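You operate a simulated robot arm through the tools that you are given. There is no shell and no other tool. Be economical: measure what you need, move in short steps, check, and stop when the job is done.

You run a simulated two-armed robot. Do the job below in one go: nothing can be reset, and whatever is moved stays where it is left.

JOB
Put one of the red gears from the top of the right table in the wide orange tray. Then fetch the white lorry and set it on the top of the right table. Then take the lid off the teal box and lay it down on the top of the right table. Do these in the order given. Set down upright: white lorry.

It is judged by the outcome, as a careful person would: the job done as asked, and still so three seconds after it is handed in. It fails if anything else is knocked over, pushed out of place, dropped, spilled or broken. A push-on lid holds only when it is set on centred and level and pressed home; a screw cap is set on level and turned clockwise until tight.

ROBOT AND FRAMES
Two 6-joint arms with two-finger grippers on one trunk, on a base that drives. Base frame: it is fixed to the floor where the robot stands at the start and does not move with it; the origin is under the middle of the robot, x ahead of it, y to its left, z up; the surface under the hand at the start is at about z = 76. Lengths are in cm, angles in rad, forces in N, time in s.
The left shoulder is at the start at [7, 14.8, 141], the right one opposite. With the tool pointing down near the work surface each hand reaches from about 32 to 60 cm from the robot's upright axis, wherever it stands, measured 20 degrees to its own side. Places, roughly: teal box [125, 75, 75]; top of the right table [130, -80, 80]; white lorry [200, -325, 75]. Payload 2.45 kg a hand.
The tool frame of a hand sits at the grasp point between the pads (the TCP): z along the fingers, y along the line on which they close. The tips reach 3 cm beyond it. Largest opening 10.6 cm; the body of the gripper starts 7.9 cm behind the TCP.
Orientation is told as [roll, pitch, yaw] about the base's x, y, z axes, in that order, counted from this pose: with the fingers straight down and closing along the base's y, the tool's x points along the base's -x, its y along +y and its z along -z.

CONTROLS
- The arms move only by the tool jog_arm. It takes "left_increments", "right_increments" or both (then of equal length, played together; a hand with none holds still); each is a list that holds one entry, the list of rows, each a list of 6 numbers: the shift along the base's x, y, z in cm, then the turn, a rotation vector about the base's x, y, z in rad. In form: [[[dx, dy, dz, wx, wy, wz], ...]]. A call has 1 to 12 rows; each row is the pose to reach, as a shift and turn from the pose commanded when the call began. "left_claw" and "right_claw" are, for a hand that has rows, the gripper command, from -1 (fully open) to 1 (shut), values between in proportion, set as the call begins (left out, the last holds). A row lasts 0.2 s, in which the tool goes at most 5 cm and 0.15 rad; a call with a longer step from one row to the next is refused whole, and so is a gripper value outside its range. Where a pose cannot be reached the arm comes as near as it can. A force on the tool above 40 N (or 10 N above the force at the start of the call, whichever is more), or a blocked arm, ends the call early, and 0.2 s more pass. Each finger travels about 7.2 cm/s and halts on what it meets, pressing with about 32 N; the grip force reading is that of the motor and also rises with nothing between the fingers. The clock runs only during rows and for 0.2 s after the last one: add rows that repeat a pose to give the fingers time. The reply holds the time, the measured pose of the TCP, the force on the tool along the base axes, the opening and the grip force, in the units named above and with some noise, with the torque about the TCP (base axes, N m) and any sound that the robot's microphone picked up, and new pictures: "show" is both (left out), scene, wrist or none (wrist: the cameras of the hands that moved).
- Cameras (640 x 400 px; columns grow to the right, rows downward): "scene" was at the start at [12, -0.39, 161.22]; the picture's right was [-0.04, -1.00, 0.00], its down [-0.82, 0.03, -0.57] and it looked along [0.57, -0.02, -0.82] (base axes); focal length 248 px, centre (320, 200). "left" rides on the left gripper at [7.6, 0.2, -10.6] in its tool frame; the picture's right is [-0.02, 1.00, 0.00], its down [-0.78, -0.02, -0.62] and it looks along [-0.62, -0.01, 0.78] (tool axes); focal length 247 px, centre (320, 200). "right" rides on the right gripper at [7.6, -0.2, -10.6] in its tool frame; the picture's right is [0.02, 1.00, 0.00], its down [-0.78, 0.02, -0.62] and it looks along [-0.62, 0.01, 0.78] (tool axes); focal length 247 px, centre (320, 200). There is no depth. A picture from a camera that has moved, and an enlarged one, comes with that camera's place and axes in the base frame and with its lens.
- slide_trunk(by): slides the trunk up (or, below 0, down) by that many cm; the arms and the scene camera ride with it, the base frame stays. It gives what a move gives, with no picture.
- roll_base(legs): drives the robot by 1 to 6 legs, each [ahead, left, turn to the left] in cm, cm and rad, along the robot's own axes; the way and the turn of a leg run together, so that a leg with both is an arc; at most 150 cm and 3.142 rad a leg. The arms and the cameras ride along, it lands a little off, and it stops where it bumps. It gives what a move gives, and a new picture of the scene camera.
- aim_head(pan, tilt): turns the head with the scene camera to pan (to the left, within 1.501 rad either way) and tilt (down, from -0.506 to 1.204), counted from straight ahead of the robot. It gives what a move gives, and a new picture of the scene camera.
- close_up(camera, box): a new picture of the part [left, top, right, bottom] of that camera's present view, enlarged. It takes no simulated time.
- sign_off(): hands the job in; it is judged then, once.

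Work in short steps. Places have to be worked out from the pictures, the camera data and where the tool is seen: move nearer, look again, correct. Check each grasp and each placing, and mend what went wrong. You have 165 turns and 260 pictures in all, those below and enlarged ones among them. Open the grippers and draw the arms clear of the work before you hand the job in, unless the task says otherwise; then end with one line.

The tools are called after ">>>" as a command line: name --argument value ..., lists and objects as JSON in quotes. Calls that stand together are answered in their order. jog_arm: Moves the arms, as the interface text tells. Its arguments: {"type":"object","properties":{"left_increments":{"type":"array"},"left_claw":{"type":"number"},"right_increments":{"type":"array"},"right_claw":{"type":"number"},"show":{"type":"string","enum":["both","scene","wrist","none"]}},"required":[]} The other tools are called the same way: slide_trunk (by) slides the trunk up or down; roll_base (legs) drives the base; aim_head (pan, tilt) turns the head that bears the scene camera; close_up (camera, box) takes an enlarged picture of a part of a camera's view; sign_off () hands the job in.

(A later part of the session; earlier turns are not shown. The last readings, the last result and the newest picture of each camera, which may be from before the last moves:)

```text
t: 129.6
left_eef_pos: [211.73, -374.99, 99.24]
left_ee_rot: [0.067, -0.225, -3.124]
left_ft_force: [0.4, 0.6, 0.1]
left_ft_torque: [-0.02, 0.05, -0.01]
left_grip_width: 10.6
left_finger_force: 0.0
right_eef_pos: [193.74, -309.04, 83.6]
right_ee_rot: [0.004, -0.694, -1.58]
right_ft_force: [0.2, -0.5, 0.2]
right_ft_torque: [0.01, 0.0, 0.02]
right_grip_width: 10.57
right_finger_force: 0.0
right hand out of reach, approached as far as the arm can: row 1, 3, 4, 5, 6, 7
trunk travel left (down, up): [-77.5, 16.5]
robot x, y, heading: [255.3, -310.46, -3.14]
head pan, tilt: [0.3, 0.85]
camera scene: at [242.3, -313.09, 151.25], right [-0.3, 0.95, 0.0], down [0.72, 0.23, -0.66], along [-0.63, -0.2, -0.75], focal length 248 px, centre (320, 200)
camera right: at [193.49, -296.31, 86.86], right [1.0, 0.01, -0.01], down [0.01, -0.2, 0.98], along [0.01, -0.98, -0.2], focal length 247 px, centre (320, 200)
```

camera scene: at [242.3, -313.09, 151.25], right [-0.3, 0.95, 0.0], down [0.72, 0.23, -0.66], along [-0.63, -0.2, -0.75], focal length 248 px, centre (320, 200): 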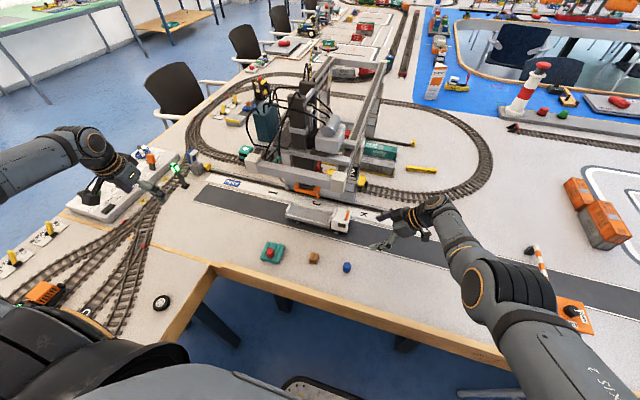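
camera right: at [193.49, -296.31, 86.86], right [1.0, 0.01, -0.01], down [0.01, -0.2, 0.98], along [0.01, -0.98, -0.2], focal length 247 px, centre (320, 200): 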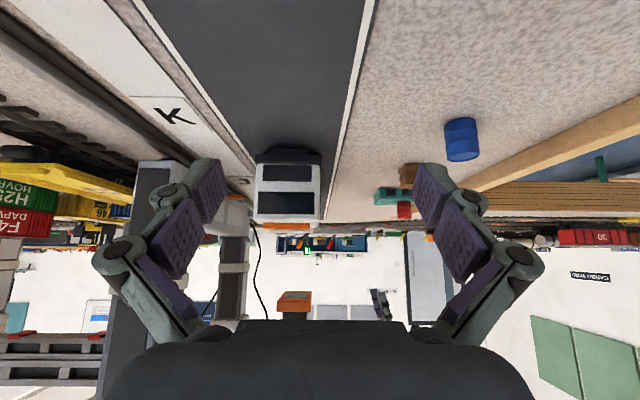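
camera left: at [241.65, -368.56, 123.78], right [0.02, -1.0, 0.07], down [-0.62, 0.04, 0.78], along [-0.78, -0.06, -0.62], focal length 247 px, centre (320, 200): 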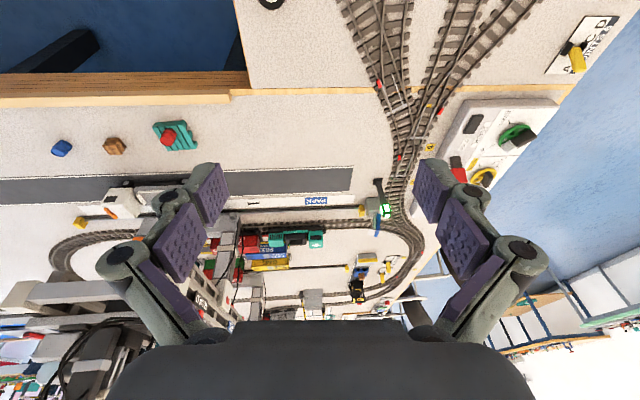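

The arm is at its reach limit; I bring the base 3 cm forward and lower the trunk 3 cm instead.

>>> roll_base --legs '[[4, 0, 0]]'

>>> jog_arm --right_increments '[[[0, 0, 1.5, 0, 0, 0], [0, 0, 3, 0, 0, 0], [0, 0, 3, 0, 0, 0]]]' --show "none"

>>> slide_trunk --by -5

>>> close_up --camera "right" --box '[0, 0, 640, 400]'

```text
t: 130.4
left_eef_pos: [208.33, -375.18, 99.39]
left_ee_rot: [0.066, -0.233, -3.123]
left_ft_force: [0.6, 0.3, 0.5]
left_ft_torque: [0.01, 0.07, -0.01]
left_grip_width: 10.62
left_finger_force: 0.2
right_eef_pos: [189.79, -309.11, 83.84]
right_ee_rot: [-0.002, -0.694, -1.577]
right_ft_force: [0.2, 0.0, 0.2]
right_ft_torque: [0.05, 0.03, -0.01]
right_grip_width: 10.6
right_finger_force: 0.0
trunk travel left (down, up): [-77.5, 16.5]
robot x, y, heading: [250.92, -310.54, -3.135]
head pan, tilt: [0.3, 0.85]
camera scene: at [239.0, -313.16, 151.32], right [-0.3, 0.95, 0.0], down [0.71, 0.23, -0.66], along [-0.63, -0.2, -0.75], focal length 248 px, centre (320, 200)
```

scene: 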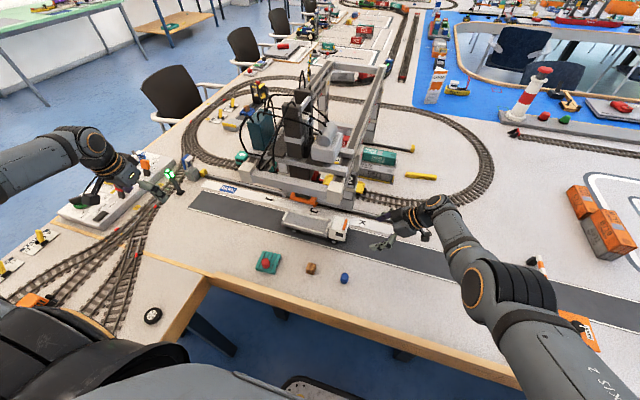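

```text
t: 131.2
left_eef_pos: [207.59, -375.13, 99.03]
left_ee_rot: [0.069, -0.224, -3.122]
left_ft_force: [-0.1, 0.0, -0.6]
left_ft_torque: [-0.03, -0.06, 0.01]
left_grip_width: 10.62
left_finger_force: 0.1
right_eef_pos: [189.41, -308.92, 86.24]
right_ee_rot: [0.009, -0.697, -1.582]
right_ft_force: [-0.4, -0.6, -0.4]
right_ft_torque: [-0.02, -0.02, 0.0]
right_grip_width: 10.59
right_finger_force: 0.0
trunk travel left (down, up): [-77.5, 16.5]
robot x, y, heading: [251.39, -310.71, -3.13]
head pan, tilt: [0.3, 0.85]
```

```text
t: 132.2
left_eef_pos: [207.8, -375.12, 94.25]
left_ee_rot: [0.066, -0.227, -3.121]
left_ft_force: [0.3, 0.3, -0.6]
left_ft_torque: [-0.02, -0.01, 0.0]
left_grip_width: 10.61
left_finger_force: 0.1
right_eef_pos: [189.46, -309.04, 81.38]
right_ee_rot: [0.006, -0.695, -1.58]
right_ft_force: [-1.4, 0.5, 0.3]
right_ft_torque: [-0.02, -0.02, 0.01]
right_grip_width: 10.61
right_finger_force: 0.0
trunk travel left (down, up): [-72.5, 21.5]
robot x, y, heading: [251.11, -310.24, -3.133]
head pan, tilt: [0.3, 0.85]
```

```text
1.00 times, centred on (320, 200) of right (not enlarged: the box is as wide or as high as the picture)
camera zoom: at [189.49, -296.28, 84.79], right [1.0, 0.01, -0.01], down [0.01, -0.2, 0.98], along [0.01, -0.98, -0.2], focal length 247 px, centre (320, 200)
```

zoom: 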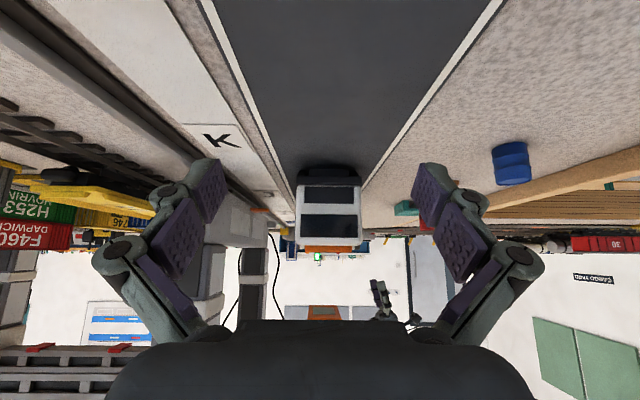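

Aligned within 1 cm (cab centre x≈190.6). I narrow the opening to 8.5 cm and slide toward the cab.

>>> jog_arm --right_increments '[[[0.6, -2, 0, 0, 0, 0], [1.1, -4, 0, 0, 0, 0], [1.1, -6, 0, 0, 0, 0], [1.1, -7, 0, 0, 0, 0], [1.1, -7, 0, 0, 0, 0]]]' --right_claw -0.6 --show "wrist"

```text
t: 133.4
left_eef_pos: [207.78, -375.07, 94.15]
left_ee_rot: [0.066, -0.226, -3.123]
left_ft_force: [0.3, -0.6, -0.9]
left_ft_torque: [0.0, -0.01, 0.02]
left_grip_width: 10.62
left_finger_force: 0.1
right_eef_pos: [190.61, -315.94, 81.33]
right_ee_rot: [0.006, -0.694, -1.579]
right_ft_force: [1.0, -0.1, -0.3]
right_ft_torque: [0.0, 0.03, -0.03]
right_grip_width: 8.53
right_finger_force: 0.0
trunk travel left (down, up): [-72.5, 21.5]
robot x, y, heading: [250.88, -310.73, -3.13]
head pan, tilt: [0.3, 0.85]
camera right: at [190.49, -303.2, 84.7], right [1.0, 0.01, -0.01], down [0.01, -0.2, 0.98], along [0.01, -0.98, -0.2], focal length 247 px, centre (320, 200)
```

right: 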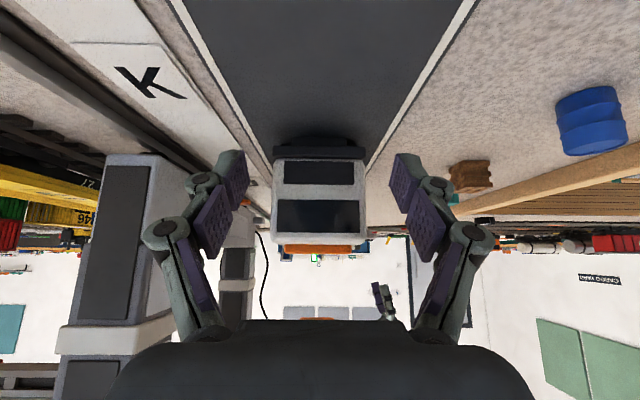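

Cab is centred between the fingers. I advance 6 cm further and then close.

>>> jog_arm --right_increments '[[[0, -1.5, 0, 0, 0, 0], [0, -3, 0, 0, 0, 0], [0, -4.5, 0, 0, 0, 0], [0, -6, 0, 0, 0, 0], [0, -6, 0, 0, 0, 0]]]' --show "wrist"

```text
t: 134.6
left_eef_pos: [207.83, -375.02, 94.2]
left_ee_rot: [0.065, -0.228, -3.121]
left_ft_force: [0.1, 0.0, 0.1]
left_ft_torque: [-0.05, 0.01, -0.02]
left_grip_width: 10.59
left_finger_force: 0.0
right_eef_pos: [190.88, -321.65, 81.42]
right_ee_rot: [0.003, -0.694, -1.581]
right_ft_force: [0.5, -0.4, -0.6]
right_ft_torque: [0.0, 0.0, -0.01]
right_grip_width: 8.45
right_finger_force: 0.1
right hand out of reach, approached as far as the arm can: row 4, 5
trunk travel left (down, up): [-72.5, 21.5]
robot x, y, heading: [250.61, -310.64, -3.131]
head pan, tilt: [0.3, 0.85]
camera right: at [190.77, -308.87, 84.84], right [1.0, 0.01, -0.01], down [0.01, -0.2, 0.98], along [0.01, -0.98, -0.2], focal length 247 px, centre (320, 200)
```

right: 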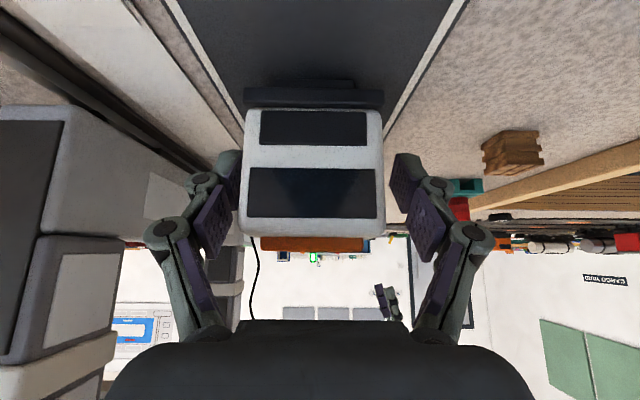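

Fingers overlap the cab sides. I close.

>>> jog_arm --right_increments '[[[0, 0, 0, 0, 0, 0], [0, 0, 0, 0, 0, 0], [0, 0, 0, 0, 0, 0], [0, 0, 0, 0, 0, 0]]]' --right_claw 1 --show "both"

```text
t: 135.6
left_eef_pos: [207.73, -374.99, 94.17]
left_ee_rot: [0.068, -0.228, -3.122]
left_ft_force: [0.1, 0.1, 0.2]
left_ft_torque: [-0.03, 0.01, 0.0]
left_grip_width: 10.61
left_finger_force: 0.1
right_eef_pos: [190.84, -321.62, 81.49]
right_ee_rot: [0.003, -0.694, -1.579]
right_ft_force: [-3.7, 0.6, 3.9]
right_ft_torque: [-0.03, 0.07, -0.15]
right_grip_width: 6.14
right_finger_force: 31.8
trunk travel left (down, up): [-72.5, 21.5]
robot x, y, heading: [250.75, -310.65, -3.136]
head pan, tilt: [0.3, 0.85]
camera scene: at [238.29, -313.17, 146.25], right [-0.3, 0.95, 0.0], down [0.72, 0.23, -0.66], along [-0.63, -0.2, -0.75], focal length 248 px, centre (320, 200)
camera right: at [190.71, -308.86, 84.87], right [1.0, 0.01, -0.01], down [0.01, -0.2, 0.98], along [0.01, -0.98, -0.2], focal length 247 px, centre (320, 200)
```

scene: 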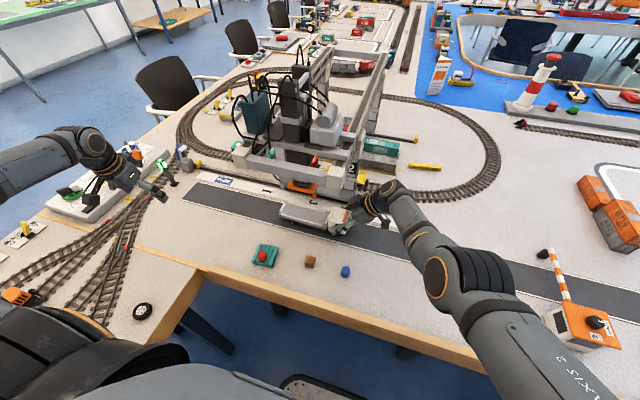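
right: 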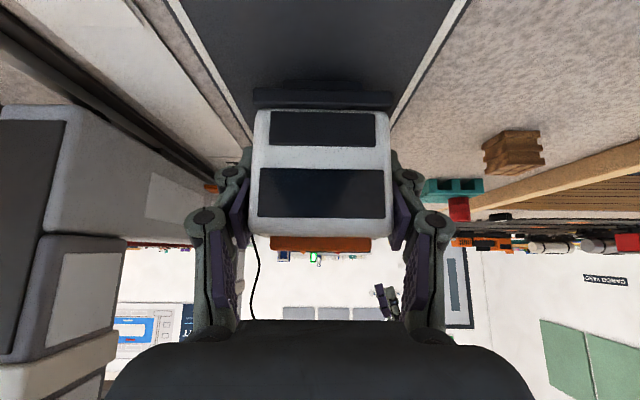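

Firm grip on the cab (6.1 cm). I roll the lorry out along the road toward +y.

>>> jog_arm --right_increments '[[[0, 2, 0.2, 0, 0, 0], [0, 4, 0.2, 0, 0, 0], [0, 6, 0.2, 0, 0, 0], [0, 8, 0.2, 0, 0, 0], [0, 10, 0.2, 0, 0, 0], [0, 12, 0.2, 0, 0, 0], [0, 12, 0.2, 0, 0, 0]]]' --show "both"

```text
t: 137.2
left_eef_pos: [207.82, -375.15, 94.09]
left_ee_rot: [0.065, -0.227, -3.124]
left_ft_force: [0.6, -0.2, -0.2]
left_ft_torque: [0.0, -0.01, 0.02]
left_grip_width: 10.59
left_finger_force: 0.0
right_eef_pos: [190.79, -309.86, 81.73]
right_ee_rot: [0.008, -0.694, -1.582]
right_ft_force: [0.3, -0.2, 0.2]
right_ft_torque: [0.23, -0.02, 0.0]
right_grip_width: 6.16
right_finger_force: 32.0
trunk travel left (down, up): [-72.5, 21.5]
robot x, y, heading: [251.4, -310.8, -3.134]
head pan, tilt: [0.3, 0.85]
camera scene: at [238.25, -313.24, 146.24], right [-0.3, 0.95, 0.0], down [0.72, 0.23, -0.66], along [-0.63, -0.2, -0.75], focal length 248 px, centre (320, 200)
camera right: at [190.6, -297.05, 84.98], right [1.0, 0.01, -0.01], down [0.01, -0.2, 0.98], along [0.01, -0.98, -0.2], focal length 247 px, centre (320, 200)
```

scene: 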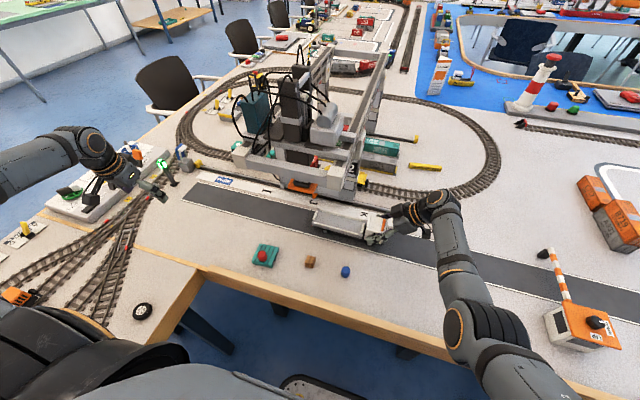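
right: 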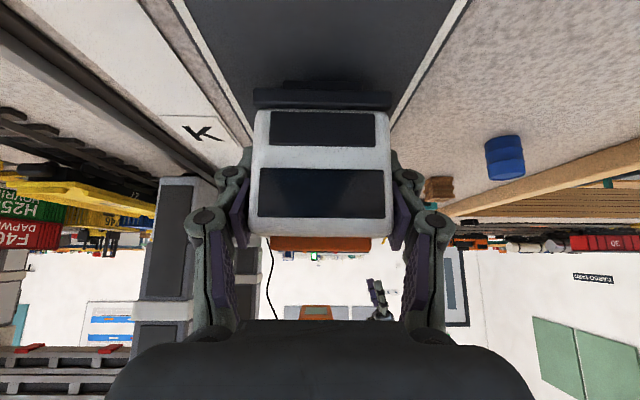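

It rolls out cleanly. I pull another 13 cm so it clears the crane.

>>> jog_arm --right_increments '[[[0, 2, 0, 0, 0, 0], [0, 4, 0, 0, 0, 0], [0, 6, 0, 0, 0, 0], [0, 8, 0, 0, 0, 0], [0, 10, 0, 0, 0, 0], [0, 12, 0, 0, 0, 0], [0, 13, 0, 0, 0, 0], [0, 13, 0, 0, 0, 0]]]' --show "both"

```text
t: 139.0
left_eef_pos: [207.71, -375.13, 94.14]
left_ee_rot: [0.068, -0.227, -3.122]
left_ft_force: [-0.7, 0.0, -0.2]
left_ft_torque: [-0.03, 0.0, 0.02]
left_grip_width: 10.63
left_finger_force: 0.1
right_eef_pos: [190.73, -296.64, 81.56]
right_ee_rot: [0.009, -0.695, -1.58]
right_ft_force: [0.2, 0.2, -2.5]
right_ft_torque: [0.14, -0.03, 0.03]
right_grip_width: 6.16
right_finger_force: 31.8
trunk travel left (down, up): [-72.5, 21.5]
robot x, y, heading: [250.92, -311.04, -3.131]
head pan, tilt: [0.3, 0.85]
camera scene: at [238.26, -313.2, 146.24], right [-0.3, 0.95, 0.0], down [0.72, 0.23, -0.66], along [-0.63, -0.2, -0.75], focal length 248 px, centre (320, 200)
camera right: at [190.57, -284.01, 84.9], right [1.0, 0.01, -0.01], down [0.01, -0.2, 0.98], along [0.01, -0.98, -0.2], focal length 247 px, centre (320, 200)
```

scene: 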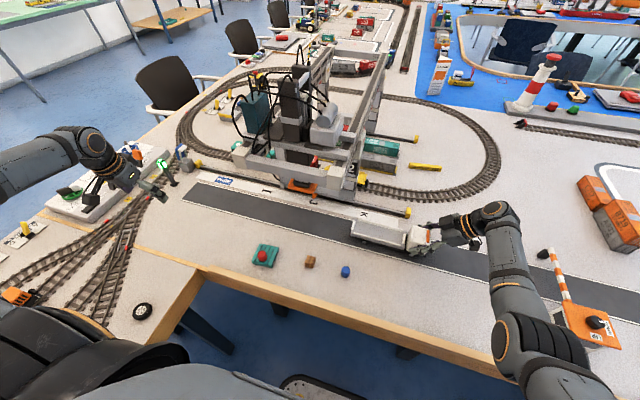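
right: 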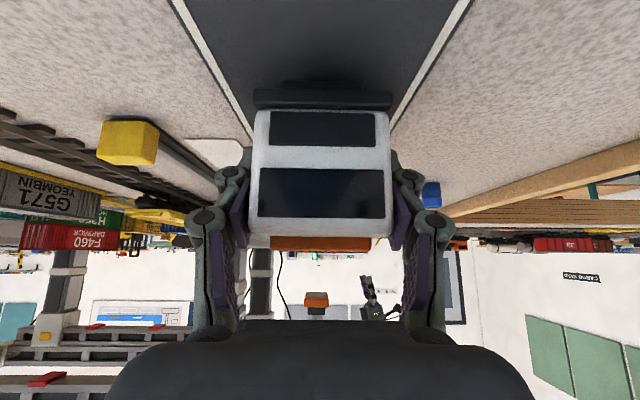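

Lorry is clear of the crane. I release and withdraw along the tool axis, up and back.

>>> jog_arm --right_increments '[[[0, 0, 0, 0, 0, 0], [0, 0, 0, 0, 0, 0], [0, 1.5, 1.8, 0, 0, 0], [0, 3, 3.6, 0, 0, 0], [0, 4.5, 5.4, 0, 0, 0], [0, 5, 8, 0, 0, 0], [0, 5, 11, 0, 0, 0], [0, 5, 14, 0, 0, 0], [0, 5, 14, 0, 0, 0]]]' --right_claw -0.7 --show "wrist"

```text
t: 141.0
left_eef_pos: [207.92, -375.1, 94.21]
left_ee_rot: [0.066, -0.224, -3.123]
left_ft_force: [0.2, 0.1, 0.8]
left_ft_torque: [0.03, -0.02, -0.01]
left_grip_width: 10.61
left_finger_force: 0.1
right_eef_pos: [190.76, -291.56, 95.27]
right_ee_rot: [0.005, -0.695, -1.579]
right_ft_force: [0.5, 0.2, 0.4]
right_ft_torque: [0.02, 0.01, 0.01]
right_grip_width: 8.99
right_finger_force: 0.1
trunk travel left (down, up): [-72.5, 21.5]
robot x, y, heading: [250.66, -310.5, -3.134]
head pan, tilt: [0.3, 0.85]
camera right: at [190.62, -278.95, 98.61], right [1.0, 0.01, -0.01], down [0.01, -0.2, 0.98], along [0.01, -0.98, -0.2], focal length 247 px, centre (320, 200)
```

right: 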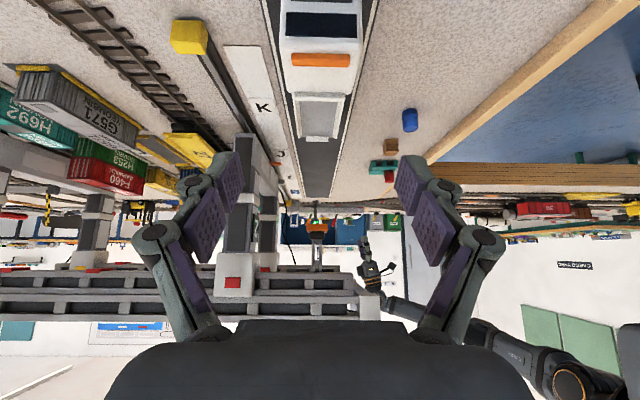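

The lorry spans y≈−293.5 to −316.5. I un-tilt the hand and centre it above the truck bed at y≈−305.

>>> jog_arm --right_increments '[[[0, -2, 1, 0.14, 0, 0], [0, -4, 2, 0.28, 0, 0], [0, -6, 3, 0.42, 0, 0], [0, -9, 3, 0.56, 0, 0], [0, -12, 3, 0.69, 0, 0], [0, -13.5, 3, 0.695, 0, 0], [0, -13.5, 3, 0.695, 0, 0]]]' --show "both"

```text
t: 142.6
left_eef_pos: [207.91, -375.12, 94.07]
left_ee_rot: [0.065, -0.228, -3.122]
left_ft_force: [-0.8, 1.4, -0.7]
left_ft_torque: [-0.01, 0.01, 0.02]
left_grip_width: 10.61
left_finger_force: 0.0
right_eef_pos: [190.73, -305.07, 98.63]
right_ee_rot: [0.001, 0.003, -1.579]
right_ft_force: [-0.1, 0.0, 0.6]
right_ft_torque: [-0.02, -0.02, -0.02]
right_grip_width: 9.0
right_finger_force: 0.0
right hand out of reach, approached as far as the arm can: row 3, 4, 5
trunk travel left (down, up): [-72.5, 21.5]
robot x, y, heading: [251.25, -310.53, -3.13]
head pan, tilt: [0.3, 0.85]
camera scene: at [238.3, -313.18, 146.25], right [-0.3, 0.95, 0.0], down [0.72, 0.23, -0.66], along [-0.63, -0.2, -0.75], focal length 248 px, centre (320, 200)
camera right: at [190.67, -297.39, 109.24], right [1.0, 0.01, 0.0], down [0.01, -0.78, 0.62], along [0.01, -0.62, -0.78], focal length 247 px, centre (320, 200)
```

scene: 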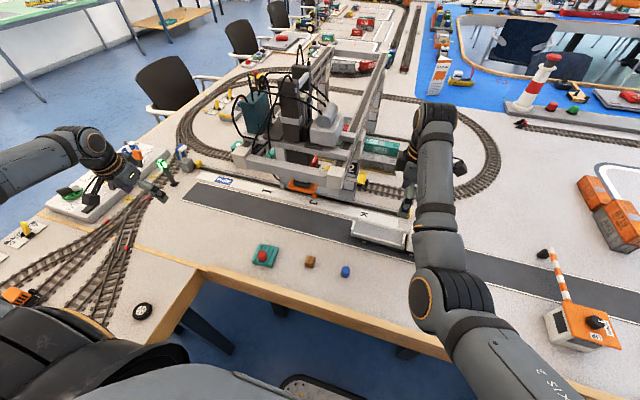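
right: 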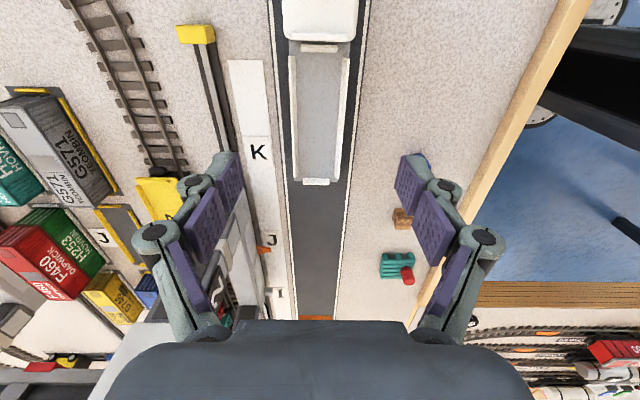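

Centred over the bed. I descend straight to about z=81.

>>> jog_arm --right_increments '[[[0.1, 0, -4, 0, 0, 0], [0.1, 0, -8, 0, 0, 0], [0.1, 0, -12, 0, 0, 0], [0.1, 0, -15, 0, 0, 0], [0.1, 0, -17.3, 0, 0, 0], [0.1, 0, -17.3, 0, 0, 0]]]' --show "wrist"

```text
t: 144.0
left_eef_pos: [207.78, -375.19, 94.16]
left_ee_rot: [0.066, -0.226, -3.122]
left_ft_force: [0.5, -0.1, -0.1]
left_ft_torque: [-0.01, -0.02, -0.01]
left_grip_width: 10.63
left_finger_force: 0.0
right_eef_pos: [191.22, -305.19, 81.24]
right_ee_rot: [-0.002, 0.0, -1.577]
right_ft_force: [-0.5, -1.2, 0.0]
right_ft_torque: [-0.03, 0.01, 0.03]
right_grip_width: 9.04
right_finger_force: 0.1
trunk travel left (down, up): [-72.5, 21.5]
robot x, y, heading: [251.09, -310.87, -3.136]
head pan, tilt: [0.3, 0.85]
camera right: at [191.09, -297.39, 92.0], right [1.0, 0.01, 0.0], down [0.01, -0.78, 0.62], along [0.01, -0.62, -0.78], focal length 247 px, centre (320, 200)
```

right: 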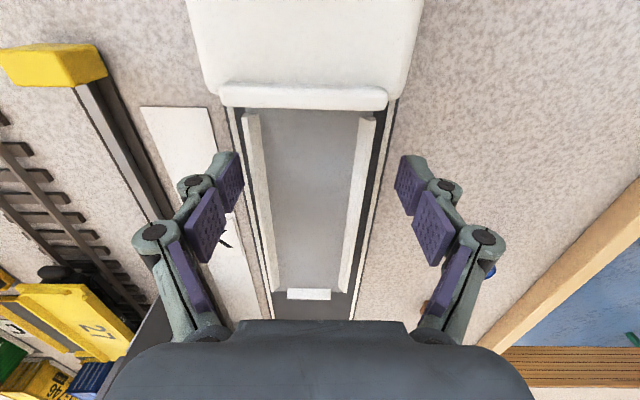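

Fingers straddle the bed. I close on it.

>>> jog_arm --right_increments '[[[-0.3, 0, 0, 0, 0, 0], [-0.3, 0, 0, 0, 0, 0], [-0.3, 0, 0, 0, 0, 0], [-0.3, 0, 0, 0, 0, 0]]]' --right_claw 1 --show "none"

>>> jog_arm --right_increments '[[[0, 0, 1.5, 0, 0, 0], [0, 0, 3, 0, 0, 0], [0, 0, 5, 0, 0, 0], [0, 0, 5, 0, 0, 0]]]' --show "both"

```text
t: 145.0
left_eef_pos: [207.9, -375.13, 94.03]
left_ee_rot: [0.066, -0.227, -3.123]
left_ft_force: [0.7, 0.2, -0.1]
left_ft_torque: [0.03, -0.02, -0.01]
left_grip_width: 10.61
left_finger_force: 0.0
right_eef_pos: [190.88, -305.14, 81.3]
right_ee_rot: [-0.002, 0.0, -1.578]
right_ft_force: [-5.5, -0.3, 5.4]
right_ft_torque: [-0.11, -0.01, 0.21]
right_grip_width: 6.21
right_finger_force: 31.8
trunk travel left (down, up): [-72.5, 21.5]
robot x, y, heading: [251.08, -310.65, -3.132]
head pan, tilt: [0.3, 0.85]
```

```text
t: 146.0
left_eef_pos: [207.94, -375.06, 94.15]
left_ee_rot: [0.068, -0.227, -3.122]
left_ft_force: [0.4, -0.1, 0.1]
left_ft_torque: [0.02, 0.02, -0.01]
left_grip_width: 10.6
left_finger_force: 0.0
right_eef_pos: [190.9, -305.17, 86.22]
right_ee_rot: [0.001, 0.001, -1.578]
right_ft_force: [-0.2, 0.5, -3.3]
right_ft_torque: [-0.06, -0.02, 0.02]
right_grip_width: 6.19
right_finger_force: 31.4
trunk travel left (down, up): [-72.5, 21.5]
robot x, y, heading: [251.13, -310.29, -3.133]
head pan, tilt: [0.3, 0.85]
camera scene: at [238.25, -313.18, 146.24], right [-0.3, 0.95, 0.0], down [0.72, 0.23, -0.66], along [-0.63, -0.2, -0.75], focal length 248 px, centre (320, 200)
camera right: at [190.69, -297.48, 96.92], right [1.0, 0.01, 0.0], down [0.01, -0.78, 0.62], along [0.01, -0.62, -0.78], focal length 247 px, centre (320, 200)
```

scene: 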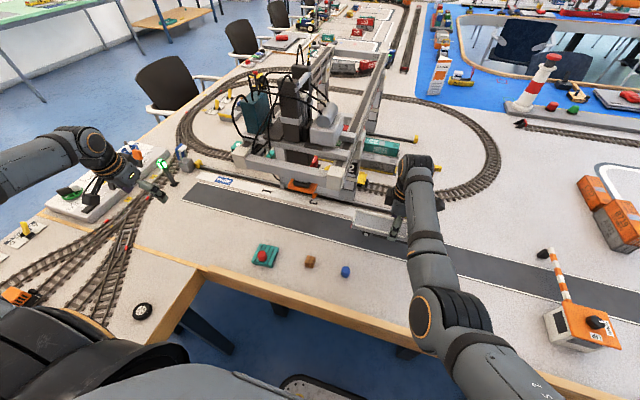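
right: 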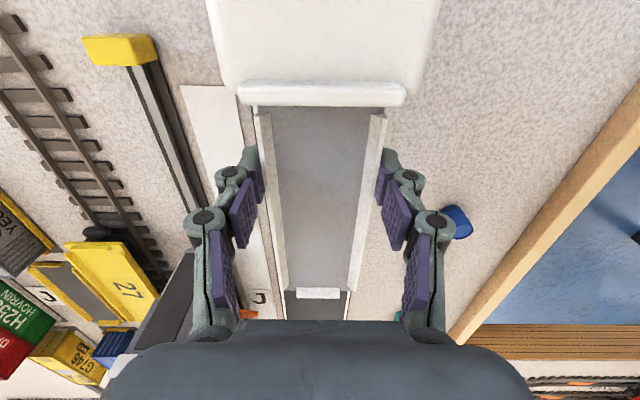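

Lorry is held level and balanced (~0.34 kg). I raise the trunk and back away from the table.

>>> slide_trunk --by 20

>>> roll_base --legs '[[-86, 0, 0]]'

```text
t: 148.1
left_eef_pos: [207.87, -375.1, 114.14]
left_ee_rot: [0.068, -0.226, -3.122]
left_ft_force: [-0.3, -1.3, 0.2]
left_ft_torque: [0.01, -0.01, -0.02]
left_grip_width: 10.61
left_finger_force: 0.1
right_eef_pos: [190.79, -305.17, 106.22]
right_ee_rot: [-0.001, 0.002, -1.579]
right_ft_force: [0.9, -0.9, -2.0]
right_ft_torque: [-0.05, 0.0, -0.02]
right_grip_width: 6.2
right_finger_force: 32.6
trunk travel left (down, up): [-92.5, 1.5]
robot x, y, heading: [251.0, -310.91, -3.129]
head pan, tilt: [0.3, 0.85]
```

```text
t: 152.7
left_eef_pos: [296.36, -374.4, 114.15]
left_ee_rot: [0.067, -0.224, -3.079]
left_ft_force: [-0.5, 0.1, -0.1]
left_ft_torque: [0.0, -0.02, -0.04]
left_grip_width: 10.61
left_finger_force: 0.0
right_eef_pos: [276.46, -305.22, 106.14]
right_ee_rot: [0.002, -0.001, -1.534]
right_ft_force: [-0.4, 0.1, -2.8]
right_ft_torque: [-0.02, 0.0, 0.01]
right_grip_width: 6.21
right_finger_force: 32.8
trunk travel left (down, up): [-92.5, 1.5]
robot x, y, heading: [336.87, -308.16, -3.094]
head pan, tilt: [0.3, 0.85]
camera scene: at [324.1, -311.19, 166.23], right [-0.34, 0.94, 0.0], down [0.71, 0.26, -0.66], along [-0.62, -0.23, -0.75], focal length 248 px, centre (320, 200)
```

scene: 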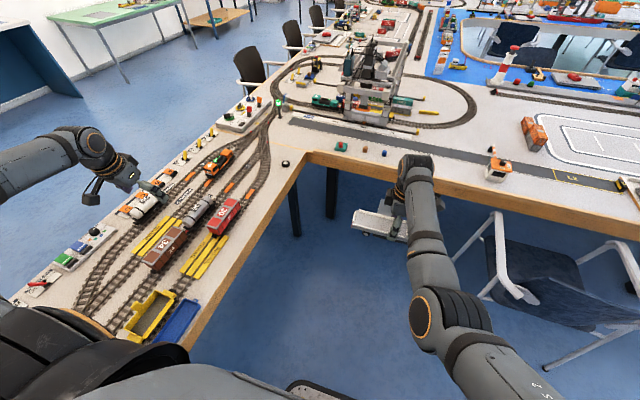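

Backed out well. I straighten and strafe right (toward +y) along the aisle, keeping x≈335.

>>> roll_base --legs '[[0, 0, -0.05], [0, -150, 0]]'

```text
t: 160.4
left_eef_pos: [292.33, -228.95, 114.11]
left_ee_rot: [0.065, -0.229, -3.043]
left_ft_force: [-0.9, 0.0, -0.4]
left_ft_torque: [0.03, 0.0, 0.0]
left_grip_width: 10.6
left_finger_force: 0.0
right_eef_pos: [269.99, -160.5, 106.24]
right_ee_rot: [-0.001, 0.002, -1.498]
right_ft_force: [0.8, -0.1, -3.2]
right_ft_torque: [-0.08, 0.01, -0.01]
right_grip_width: 6.17
right_finger_force: 32.1
trunk travel left (down, up): [-92.5, 1.5]
robot x, y, heading: [330.55, -161.14, -3.055]
head pan, tilt: [0.3, 0.85]
camera scene: at [317.93, -164.75, 166.24], right [-0.38, 0.93, 0.0], down [0.7, 0.28, -0.66], along [-0.61, -0.25, -0.75], focal length 248 px, centre (320, 200)
```

scene: 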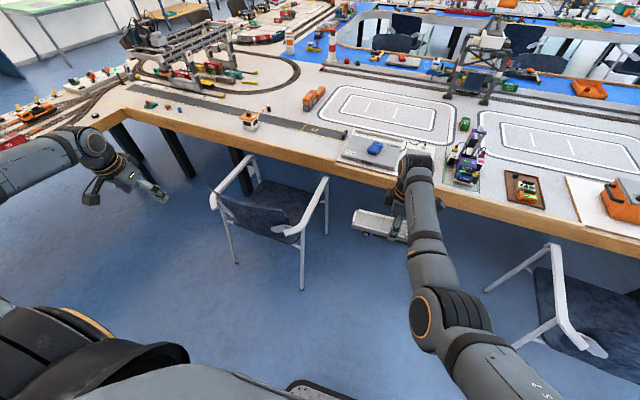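

Continuing along; I correct the heading and strafe on.

>>> roll_base --legs '[[0, 0, -0.1], [-4, -150, 0]]'

>>> roll_base --legs '[[0, 0, -0.05], [0, -150, 0]]'

```text
refused: leg 2 is longer than a leg can be; nothing moved
```

```text
t: 168.1
left_eef_pos: [283.65, -80.5, 114.16]
left_ee_rot: [0.064, -0.227, -3.074]
left_ft_force: [0.0, -1.1, 0.9]
left_ft_torque: [0.0, 0.01, 0.02]
left_grip_width: 10.59
left_finger_force: 0.0
right_eef_pos: [263.23, -11.49, 106.09]
right_ee_rot: [-0.001, 0.001, -1.528]
right_ft_force: [-0.1, -0.7, -2.5]
right_ft_torque: [-0.05, 0.0, 0.01]
right_grip_width: 6.19
right_finger_force: 32.3
trunk travel left (down, up): [-92.5, 1.5]
robot x, y, heading: [323.52, -14.56, -3.083]
head pan, tilt: [0.3, 0.85]
camera scene: at [311.04, -17.24, 166.24], right [-0.35, 0.94, 0.0], down [0.7, 0.26, -0.66], along [-0.62, -0.23, -0.75], focal length 248 px, centre (320, 200)
```

scene: 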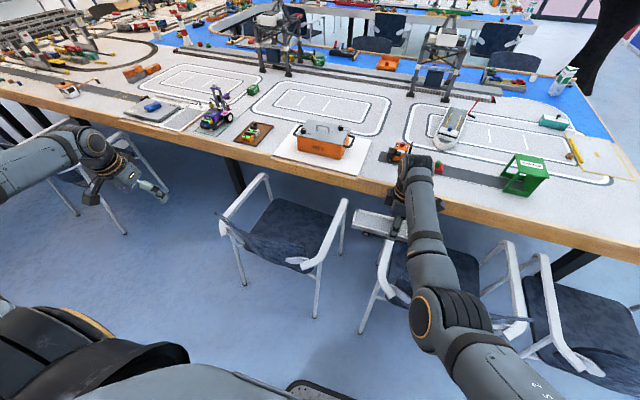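

Everything fine; the teal box and an open area at the left end are visible. Strafing on to the end of the table.

>>> roll_base --legs '[[0, 0, -0.1], [-3, -145, 0], [0, -25, 0]]'

```text
t: 177.3
left_eef_pos: [287.84, 94.0, 113.99]
left_ee_rot: [0.062, -0.228, 3.106]
left_ft_force: [0.9, 0.0, 0.8]
left_ft_torque: [0.02, 0.04, -0.02]
left_grip_width: 10.59
left_finger_force: 0.1
right_eef_pos: [274.67, 164.73, 106.14]
right_ee_rot: [0.001, 0.001, -1.632]
right_ft_force: [0.2, 0.5, -2.9]
right_ft_torque: [-0.06, 0.0, -0.01]
right_grip_width: 6.19
right_finger_force: 32.2
trunk travel left (down, up): [-92.5, 1.5]
robot x, y, heading: [334.6, 156.23, 3.093]
head pan, tilt: [0.3, 0.85]
camera scene: at [321.6, 153.94, 166.23], right [-0.25, 0.97, 0.0], down [0.73, 0.19, -0.66], along [-0.64, -0.16, -0.75], focal length 248 px, centre (320, 200)
```

scene: 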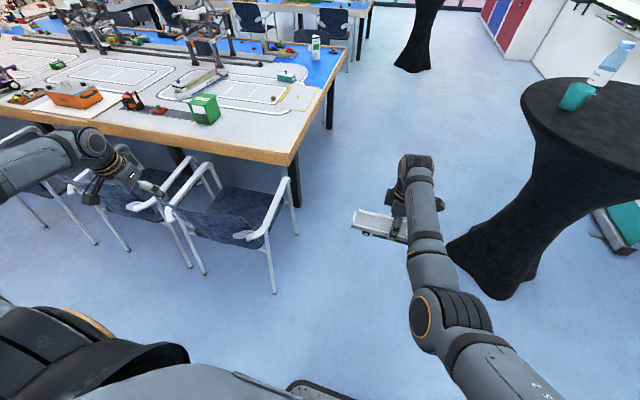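

I angle slightly away from the tall black table and drive back toward −x past the table end.

>>> roll_base --legs '[[0, 0, 0.08], [110, 0, 0]]'

```text
t: 183.5
left_eef_pos: [179.84, 88.4, 114.22]
left_ee_rot: [0.066, -0.229, -3.113]
left_ft_force: [0.3, 0.9, 0.3]
left_ft_torque: [-0.01, 0.01, -0.02]
left_grip_width: 10.58
left_finger_force: 0.0
right_eef_pos: [162.19, 158.04, 106.27]
right_ee_rot: [0.0, 0.0, -1.568]
right_ft_force: [0.5, -0.5, -2.8]
right_ft_torque: [-0.05, 0.04, 0.03]
right_grip_width: 6.21
right_finger_force: 32.3
trunk travel left (down, up): [-92.5, 1.5]
robot x, y, heading: [222.34, 153.22, -3.12]
head pan, tilt: [0.3, 0.85]
camera scene: at [209.67, 150.65, 166.25], right [-0.31, 0.95, 0.0], down [0.71, 0.24, -0.66], along [-0.63, -0.21, -0.75], focal length 248 px, centre (320, 200)
```

scene: 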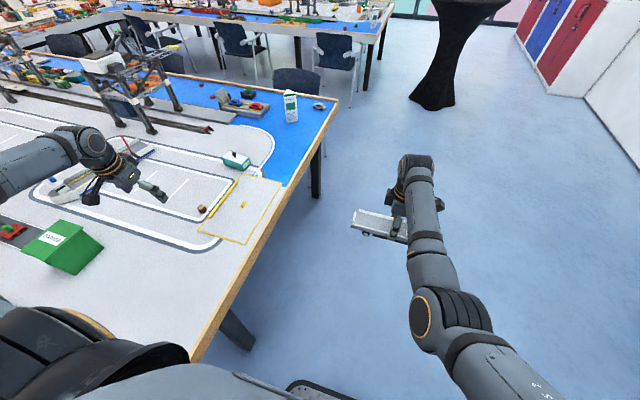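

Clear. Forward 44 more, then turn left to face the table end.

>>> roll_base --legs '[[44, 0, 0], [0, 0, 1.56]]'

>>> aim_head --pan -0.3 --tilt 0.9

```text
t: 190.0
left_eef_pos: [241.12, 107.94, 114.16]
left_ee_rot: [0.068, -0.225, -1.577]
left_ft_force: [-0.9, -0.8, -0.1]
left_ft_torque: [-0.02, 0.03, 0.02]
left_grip_width: 10.59
left_finger_force: 0.1
right_eef_pos: [170.88, 92.59, 106.24]
right_ee_rot: [0.0, -0.001, -0.03]
right_ft_force: [-0.4, -0.4, -3.0]
right_ft_torque: [-0.02, -0.07, 0.01]
right_grip_width: 6.2
right_finger_force: 32.1
trunk travel left (down, up): [-92.5, 1.5]
robot x, y, heading: [177.85, 152.73, -1.583]
head pan, tilt: [0.3, 0.85]
camera scene: at [179.52, 139.99, 166.24], right [-0.96, -0.28, 0.0], down [-0.21, 0.72, -0.66], along [0.18, -0.63, -0.75], focal length 248 px, centre (320, 200)
```

scene: 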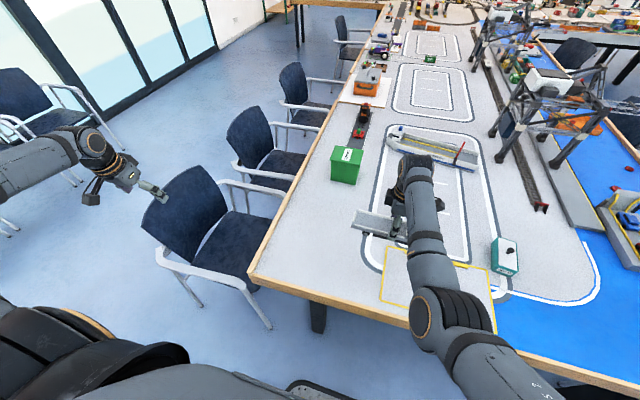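

```text
t: 191.0
left_eef_pos: [241.04, 107.91, 114.21]
left_ee_rot: [0.065, -0.228, -1.575]
left_ft_force: [-0.1, -0.3, 0.1]
left_ft_torque: [-0.01, 0.0, 0.01]
left_grip_width: 10.61
left_finger_force: 0.0
right_eef_pos: [170.76, 92.66, 106.06]
right_ee_rot: [-0.001, 0.001, -0.031]
right_ft_force: [0.0, -0.4, -2.5]
right_ft_torque: [0.0, -0.05, 0.01]
right_grip_width: 6.19
right_finger_force: 32.4
trunk travel left (down, up): [-92.5, 1.5]
robot x, y, heading: [178.26, 152.64, -1.585]
head pan, tilt: [-0.3, 0.901]
camera scene: at [175.03, 140.34, 165.86], right [-0.95, 0.31, 0.0], down [0.24, 0.75, -0.62], along [-0.19, -0.59, -0.78], focal length 248 px, centre (320, 200)
```

scene: 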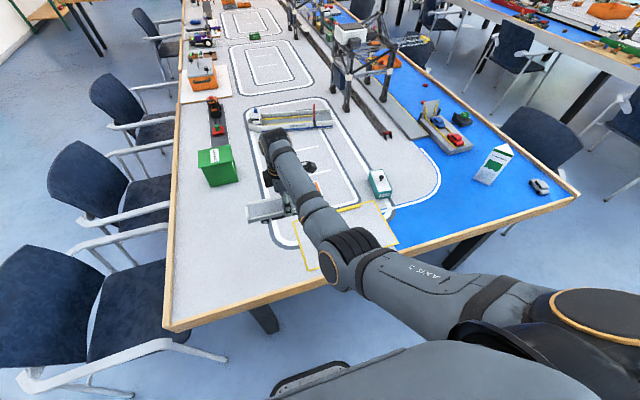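

I check what lies below the lorry with the wrist camera.

>>> close_up --camera "right" --box '[0, 0, 640, 400]'

>>> close_up --camera "scene" --box '[230, 100, 450, 260]'

```text
1.00 times, centred on (320, 200) of right (not enlarged: the box is as wide or as high as the picture)
camera zoom: at [163.1, 92.77, 116.9], right [0.01, 1.0, 0.0], down [0.78, -0.01, 0.62], along [0.62, -0.01, -0.78], focal length 247 px, centre (320, 200)
```

zoom: 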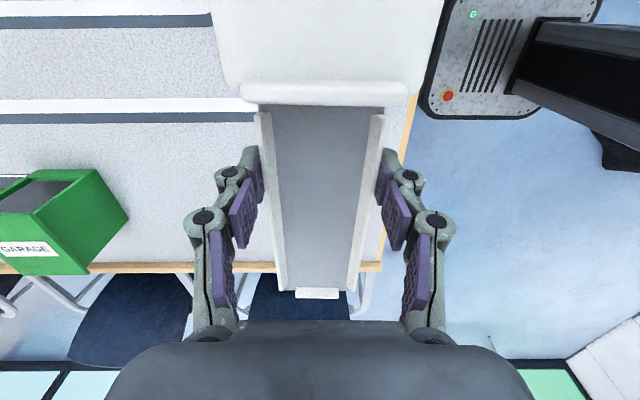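

```text
2.50 times, centred on (340, 180) of scene
camera zoom: at [175.03, 140.34, 165.86], right [-0.95, 0.31, 0.0], down [0.24, 0.75, -0.62], along [-0.19, -0.59, -0.78], focal length 621 px, centre (270, 250)
```

zoom: 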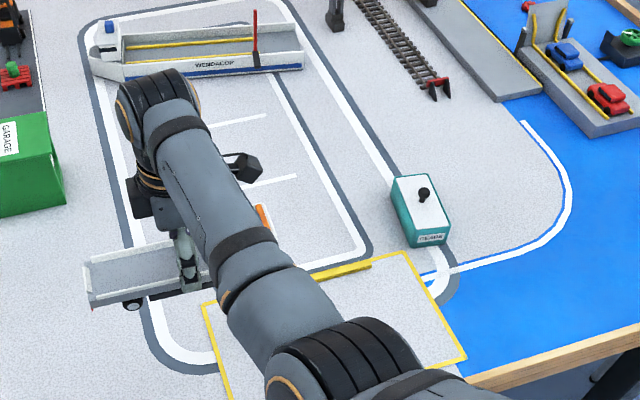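

The "teal box" is teal with a white knobbed lid. Below the lorry is clear table to the +x side of the yellow zone; I strafe 8 cm toward +x, then lower the trunk 10.

>>> roll_base --legs '[[0, 8, 0]]'

>>> slide_trunk --by -10

>>> jog_arm --right_increments '[[[0, 0, -3, 0, 0, 0], [0, 0, -6, 0, 0, 0], [0, 0, -9, 0, 0, 0], [0, 0, -11, 0, 0, 0], [0, 0, -11, 0, 0, 0]]]' --show "both"

```text
t: 192.0
left_eef_pos: [248.3, 107.79, 114.54]
left_ee_rot: [0.071, -0.227, -1.577]
left_ft_force: [-1.4, 0.6, 0.1]
left_ft_torque: [0.06, -0.07, 0.02]
left_grip_width: 10.6
left_finger_force: 0.1
right_eef_pos: [178.19, 92.7, 106.12]
right_ee_rot: [0.002, -0.004, -0.031]
right_ft_force: [-0.5, -0.1, -4.2]
right_ft_torque: [-0.01, -0.1, -0.03]
right_grip_width: 6.23
right_finger_force: 31.9
trunk travel left (down, up): [-92.5, 1.5]
robot x, y, heading: [185.62, 152.38, -1.588]
head pan, tilt: [-0.3, 0.901]
camera scene: at [182.08, 140.25, 165.85], right [-0.95, 0.31, -0.01], down [0.25, 0.74, -0.62], along [-0.19, -0.59, -0.79], focal length 248 px, centre (320, 200)
```

scene: 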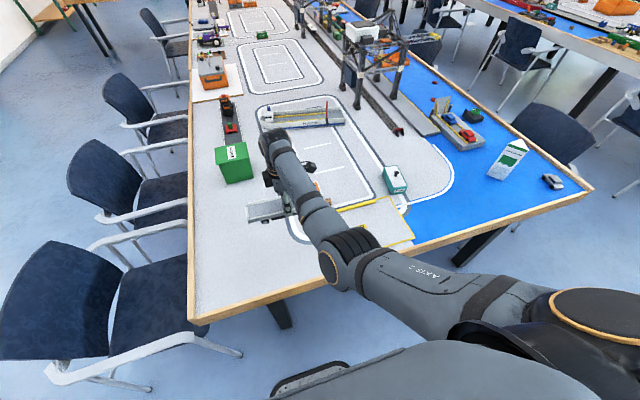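

```text
t: 193.4
left_eef_pos: [249.04, 107.88, 104.18]
left_ee_rot: [0.069, -0.227, -1.576]
left_ft_force: [0.0, 0.4, -0.3]
left_ft_torque: [0.01, -0.01, -0.02]
left_grip_width: 10.62
left_finger_force: 0.0
right_eef_pos: [178.74, 92.51, 96.14]
right_ee_rot: [0.001, 0.001, -0.032]
right_ft_force: [-0.2, 0.2, -2.5]
right_ft_torque: [0.02, -0.04, 0.01]
right_grip_width: 6.2
right_finger_force: 31.9
trunk travel left (down, up): [-82.5, 11.5]
robot x, y, heading: [185.85, 152.86, -1.585]
head pan, tilt: [-0.3, 0.901]
```

```text
t: 194.6
left_eef_pos: [249.08, 107.67, 104.19]
left_ee_rot: [0.067, -0.227, -1.574]
left_ft_force: [0.1, 0.8, 0.3]
left_ft_torque: [0.0, 0.0, 0.0]
left_grip_width: 10.61
left_finger_force: 0.0
right_eef_pos: [178.73, 92.61, 85.16]
right_ee_rot: [-0.001, 0.002, -0.033]
right_ft_force: [-0.4, -0.7, -3.4]
right_ft_torque: [-0.01, -0.06, -0.01]
right_grip_width: 6.18
right_finger_force: 32.5
trunk travel left (down, up): [-82.5, 11.5]
robot x, y, heading: [185.72, 152.52, -1.589]
head pan, tilt: [-0.3, 0.901]
camera scene: at [183.11, 140.24, 155.86], right [-0.95, 0.31, 0.0], down [0.24, 0.74, -0.62], along [-0.19, -0.59, -0.78], focal length 248 px, centre (320, 200)
camera right: at [171.03, 92.68, 95.78], right [0.01, 1.0, 0.0], down [0.78, -0.01, 0.62], along [0.62, -0.01, -0.78], focal length 247 px, centre (320, 200)
```

scene: 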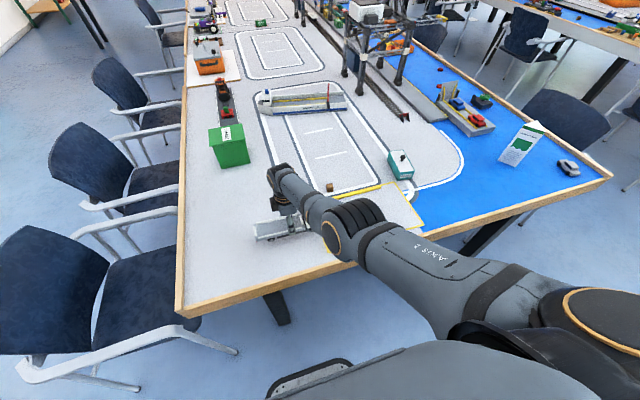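
right: 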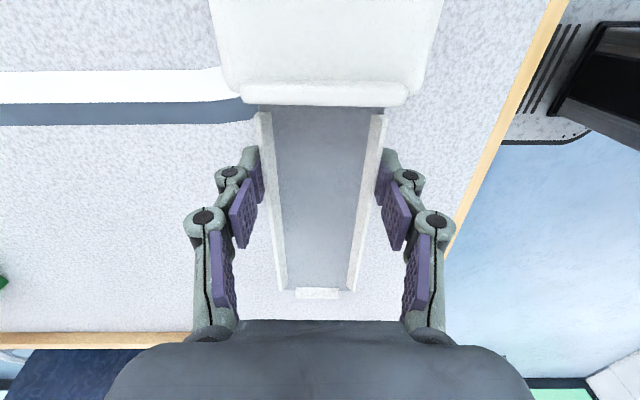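

Free table below. I lower slowly to touch-down (expected near z=81.3).

>>> jog_arm --right_increments '[[[0, 0, -1, 0, 0, 0], [0, 0, -2, 0, 0, 0], [0, 0, -3, 0, 0, 0], [0, 0, -3.5, 0, 0, 0], [0, 0, -3.8, 0, 0, 0], [0, 0, -3.8, 0, 0, 0]]]' --show "none"

```text
t: 196.0
left_eef_pos: [249.04, 107.74, 104.14]
left_ee_rot: [0.067, -0.227, -1.576]
left_ft_force: [-0.2, -0.2, -0.7]
left_ft_torque: [-0.01, -0.01, 0.02]
left_grip_width: 10.61
left_finger_force: 0.1
right_eef_pos: [178.02, 93.9, 82.46]
right_ee_rot: [0.0, 0.001, -0.031]
right_ft_force: [0.4, 0.0, -2.9]
right_ft_torque: [0.01, -0.09, -0.01]
right_grip_width: 6.17
right_finger_force: 32.2
right hand out of reach, approached as far as the arm can: row 1, 2, 3, 4, 5, 6
trunk travel left (down, up): [-82.5, 11.5]
robot x, y, heading: [185.91, 152.62, -1.585]
head pan, tilt: [-0.3, 0.901]
```

Reach limit at z 82.5, still carrying the weight; I finish with the trunk.

>>> slide_trunk --by -1

```text
t: 196.5
left_eef_pos: [249.16, 107.8, 103.23]
left_ee_rot: [0.065, -0.226, -1.575]
left_ft_force: [-0.5, 0.1, 0.5]
left_ft_torque: [0.03, 0.01, 0.02]
left_grip_width: 10.58
left_finger_force: 0.1
right_eef_pos: [178.1, 94.04, 81.39]
right_ee_rot: [0.0, 0.002, -0.033]
right_ft_force: [0.1, 2.5, 3.9]
right_ft_torque: [0.13, 0.39, -0.01]
right_grip_width: 6.19
right_finger_force: 32.5
trunk travel left (down, up): [-81.5, 12.5]
robot x, y, heading: [185.82, 152.42, -1.584]
head pan, tilt: [-0.3, 0.901]
```

Touch-down (force changed sign). I release, and rise with the trunk.

>>> jog_arm --right_increments '[[[0, 0, 0, 0, 0, 0], [0, 0, 0, 0, 0, 0], [0, 0, 0, 0, 0, 0]]]' --right_claw -0.8 --show "wrist"

>>> slide_trunk --by 12

>>> close_up --camera "right" --box '[0, 0, 640, 400]'

```text
t: 197.3
left_eef_pos: [249.17, 107.86, 103.25]
left_ee_rot: [0.067, -0.226, -1.576]
left_ft_force: [0.2, 0.2, 1.1]
left_ft_torque: [-0.02, 0.0, 0.0]
left_grip_width: 10.6
left_finger_force: 0.1
right_eef_pos: [177.98, 93.95, 81.38]
right_ee_rot: [-0.001, 0.001, -0.031]
right_ft_force: [0.8, -0.1, 1.0]
right_ft_torque: [0.03, 0.0, 0.02]
right_grip_width: 9.55
right_finger_force: 0.0
trunk travel left (down, up): [-81.5, 12.5]
robot x, y, heading: [185.92, 152.21, -1.582]
head pan, tilt: [-0.3, 0.901]
camera right: at [170.38, 94.04, 92.06], right [0.01, 1.0, 0.0], down [0.78, -0.01, 0.62], along [0.62, -0.01, -0.78], focal length 247 px, centre (320, 200)
```

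right: 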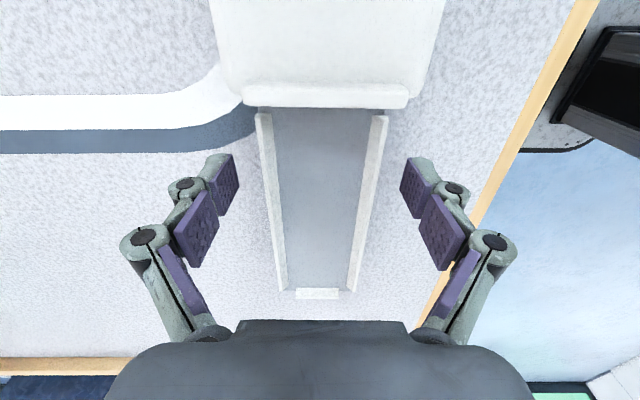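

```text
t: 198.8
left_eef_pos: [249.07, 107.83, 115.06]
left_ee_rot: [0.067, -0.226, -1.575]
left_ft_force: [0.3, -0.5, 0.1]
left_ft_torque: [0.02, 0.0, -0.02]
left_grip_width: 10.62
left_finger_force: 0.0
right_eef_pos: [178.13, 93.93, 93.29]
right_ee_rot: [0.001, 0.003, -0.029]
right_ft_force: [0.0, -0.6, 0.4]
right_ft_torque: [-0.02, 0.01, 0.03]
right_grip_width: 9.54
right_finger_force: 0.2
trunk travel left (down, up): [-93.5, 0.5]
robot x, y, heading: [186.04, 152.67, -1.585]
head pan, tilt: [-0.3, 0.901]
```

```text
1.00 times, centred on (320, 200) of right (not enlarged: the box is as wide or as high as the picture)
camera zoom: at [170.4, 94.05, 104.05], right [0.01, 1.0, 0.0], down [0.78, -0.01, 0.62], along [0.62, -0.01, -0.78], focal length 247 px, centre (320, 200)
```

zoom: 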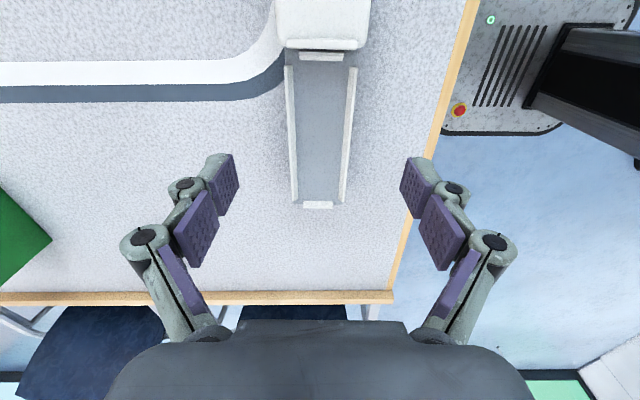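

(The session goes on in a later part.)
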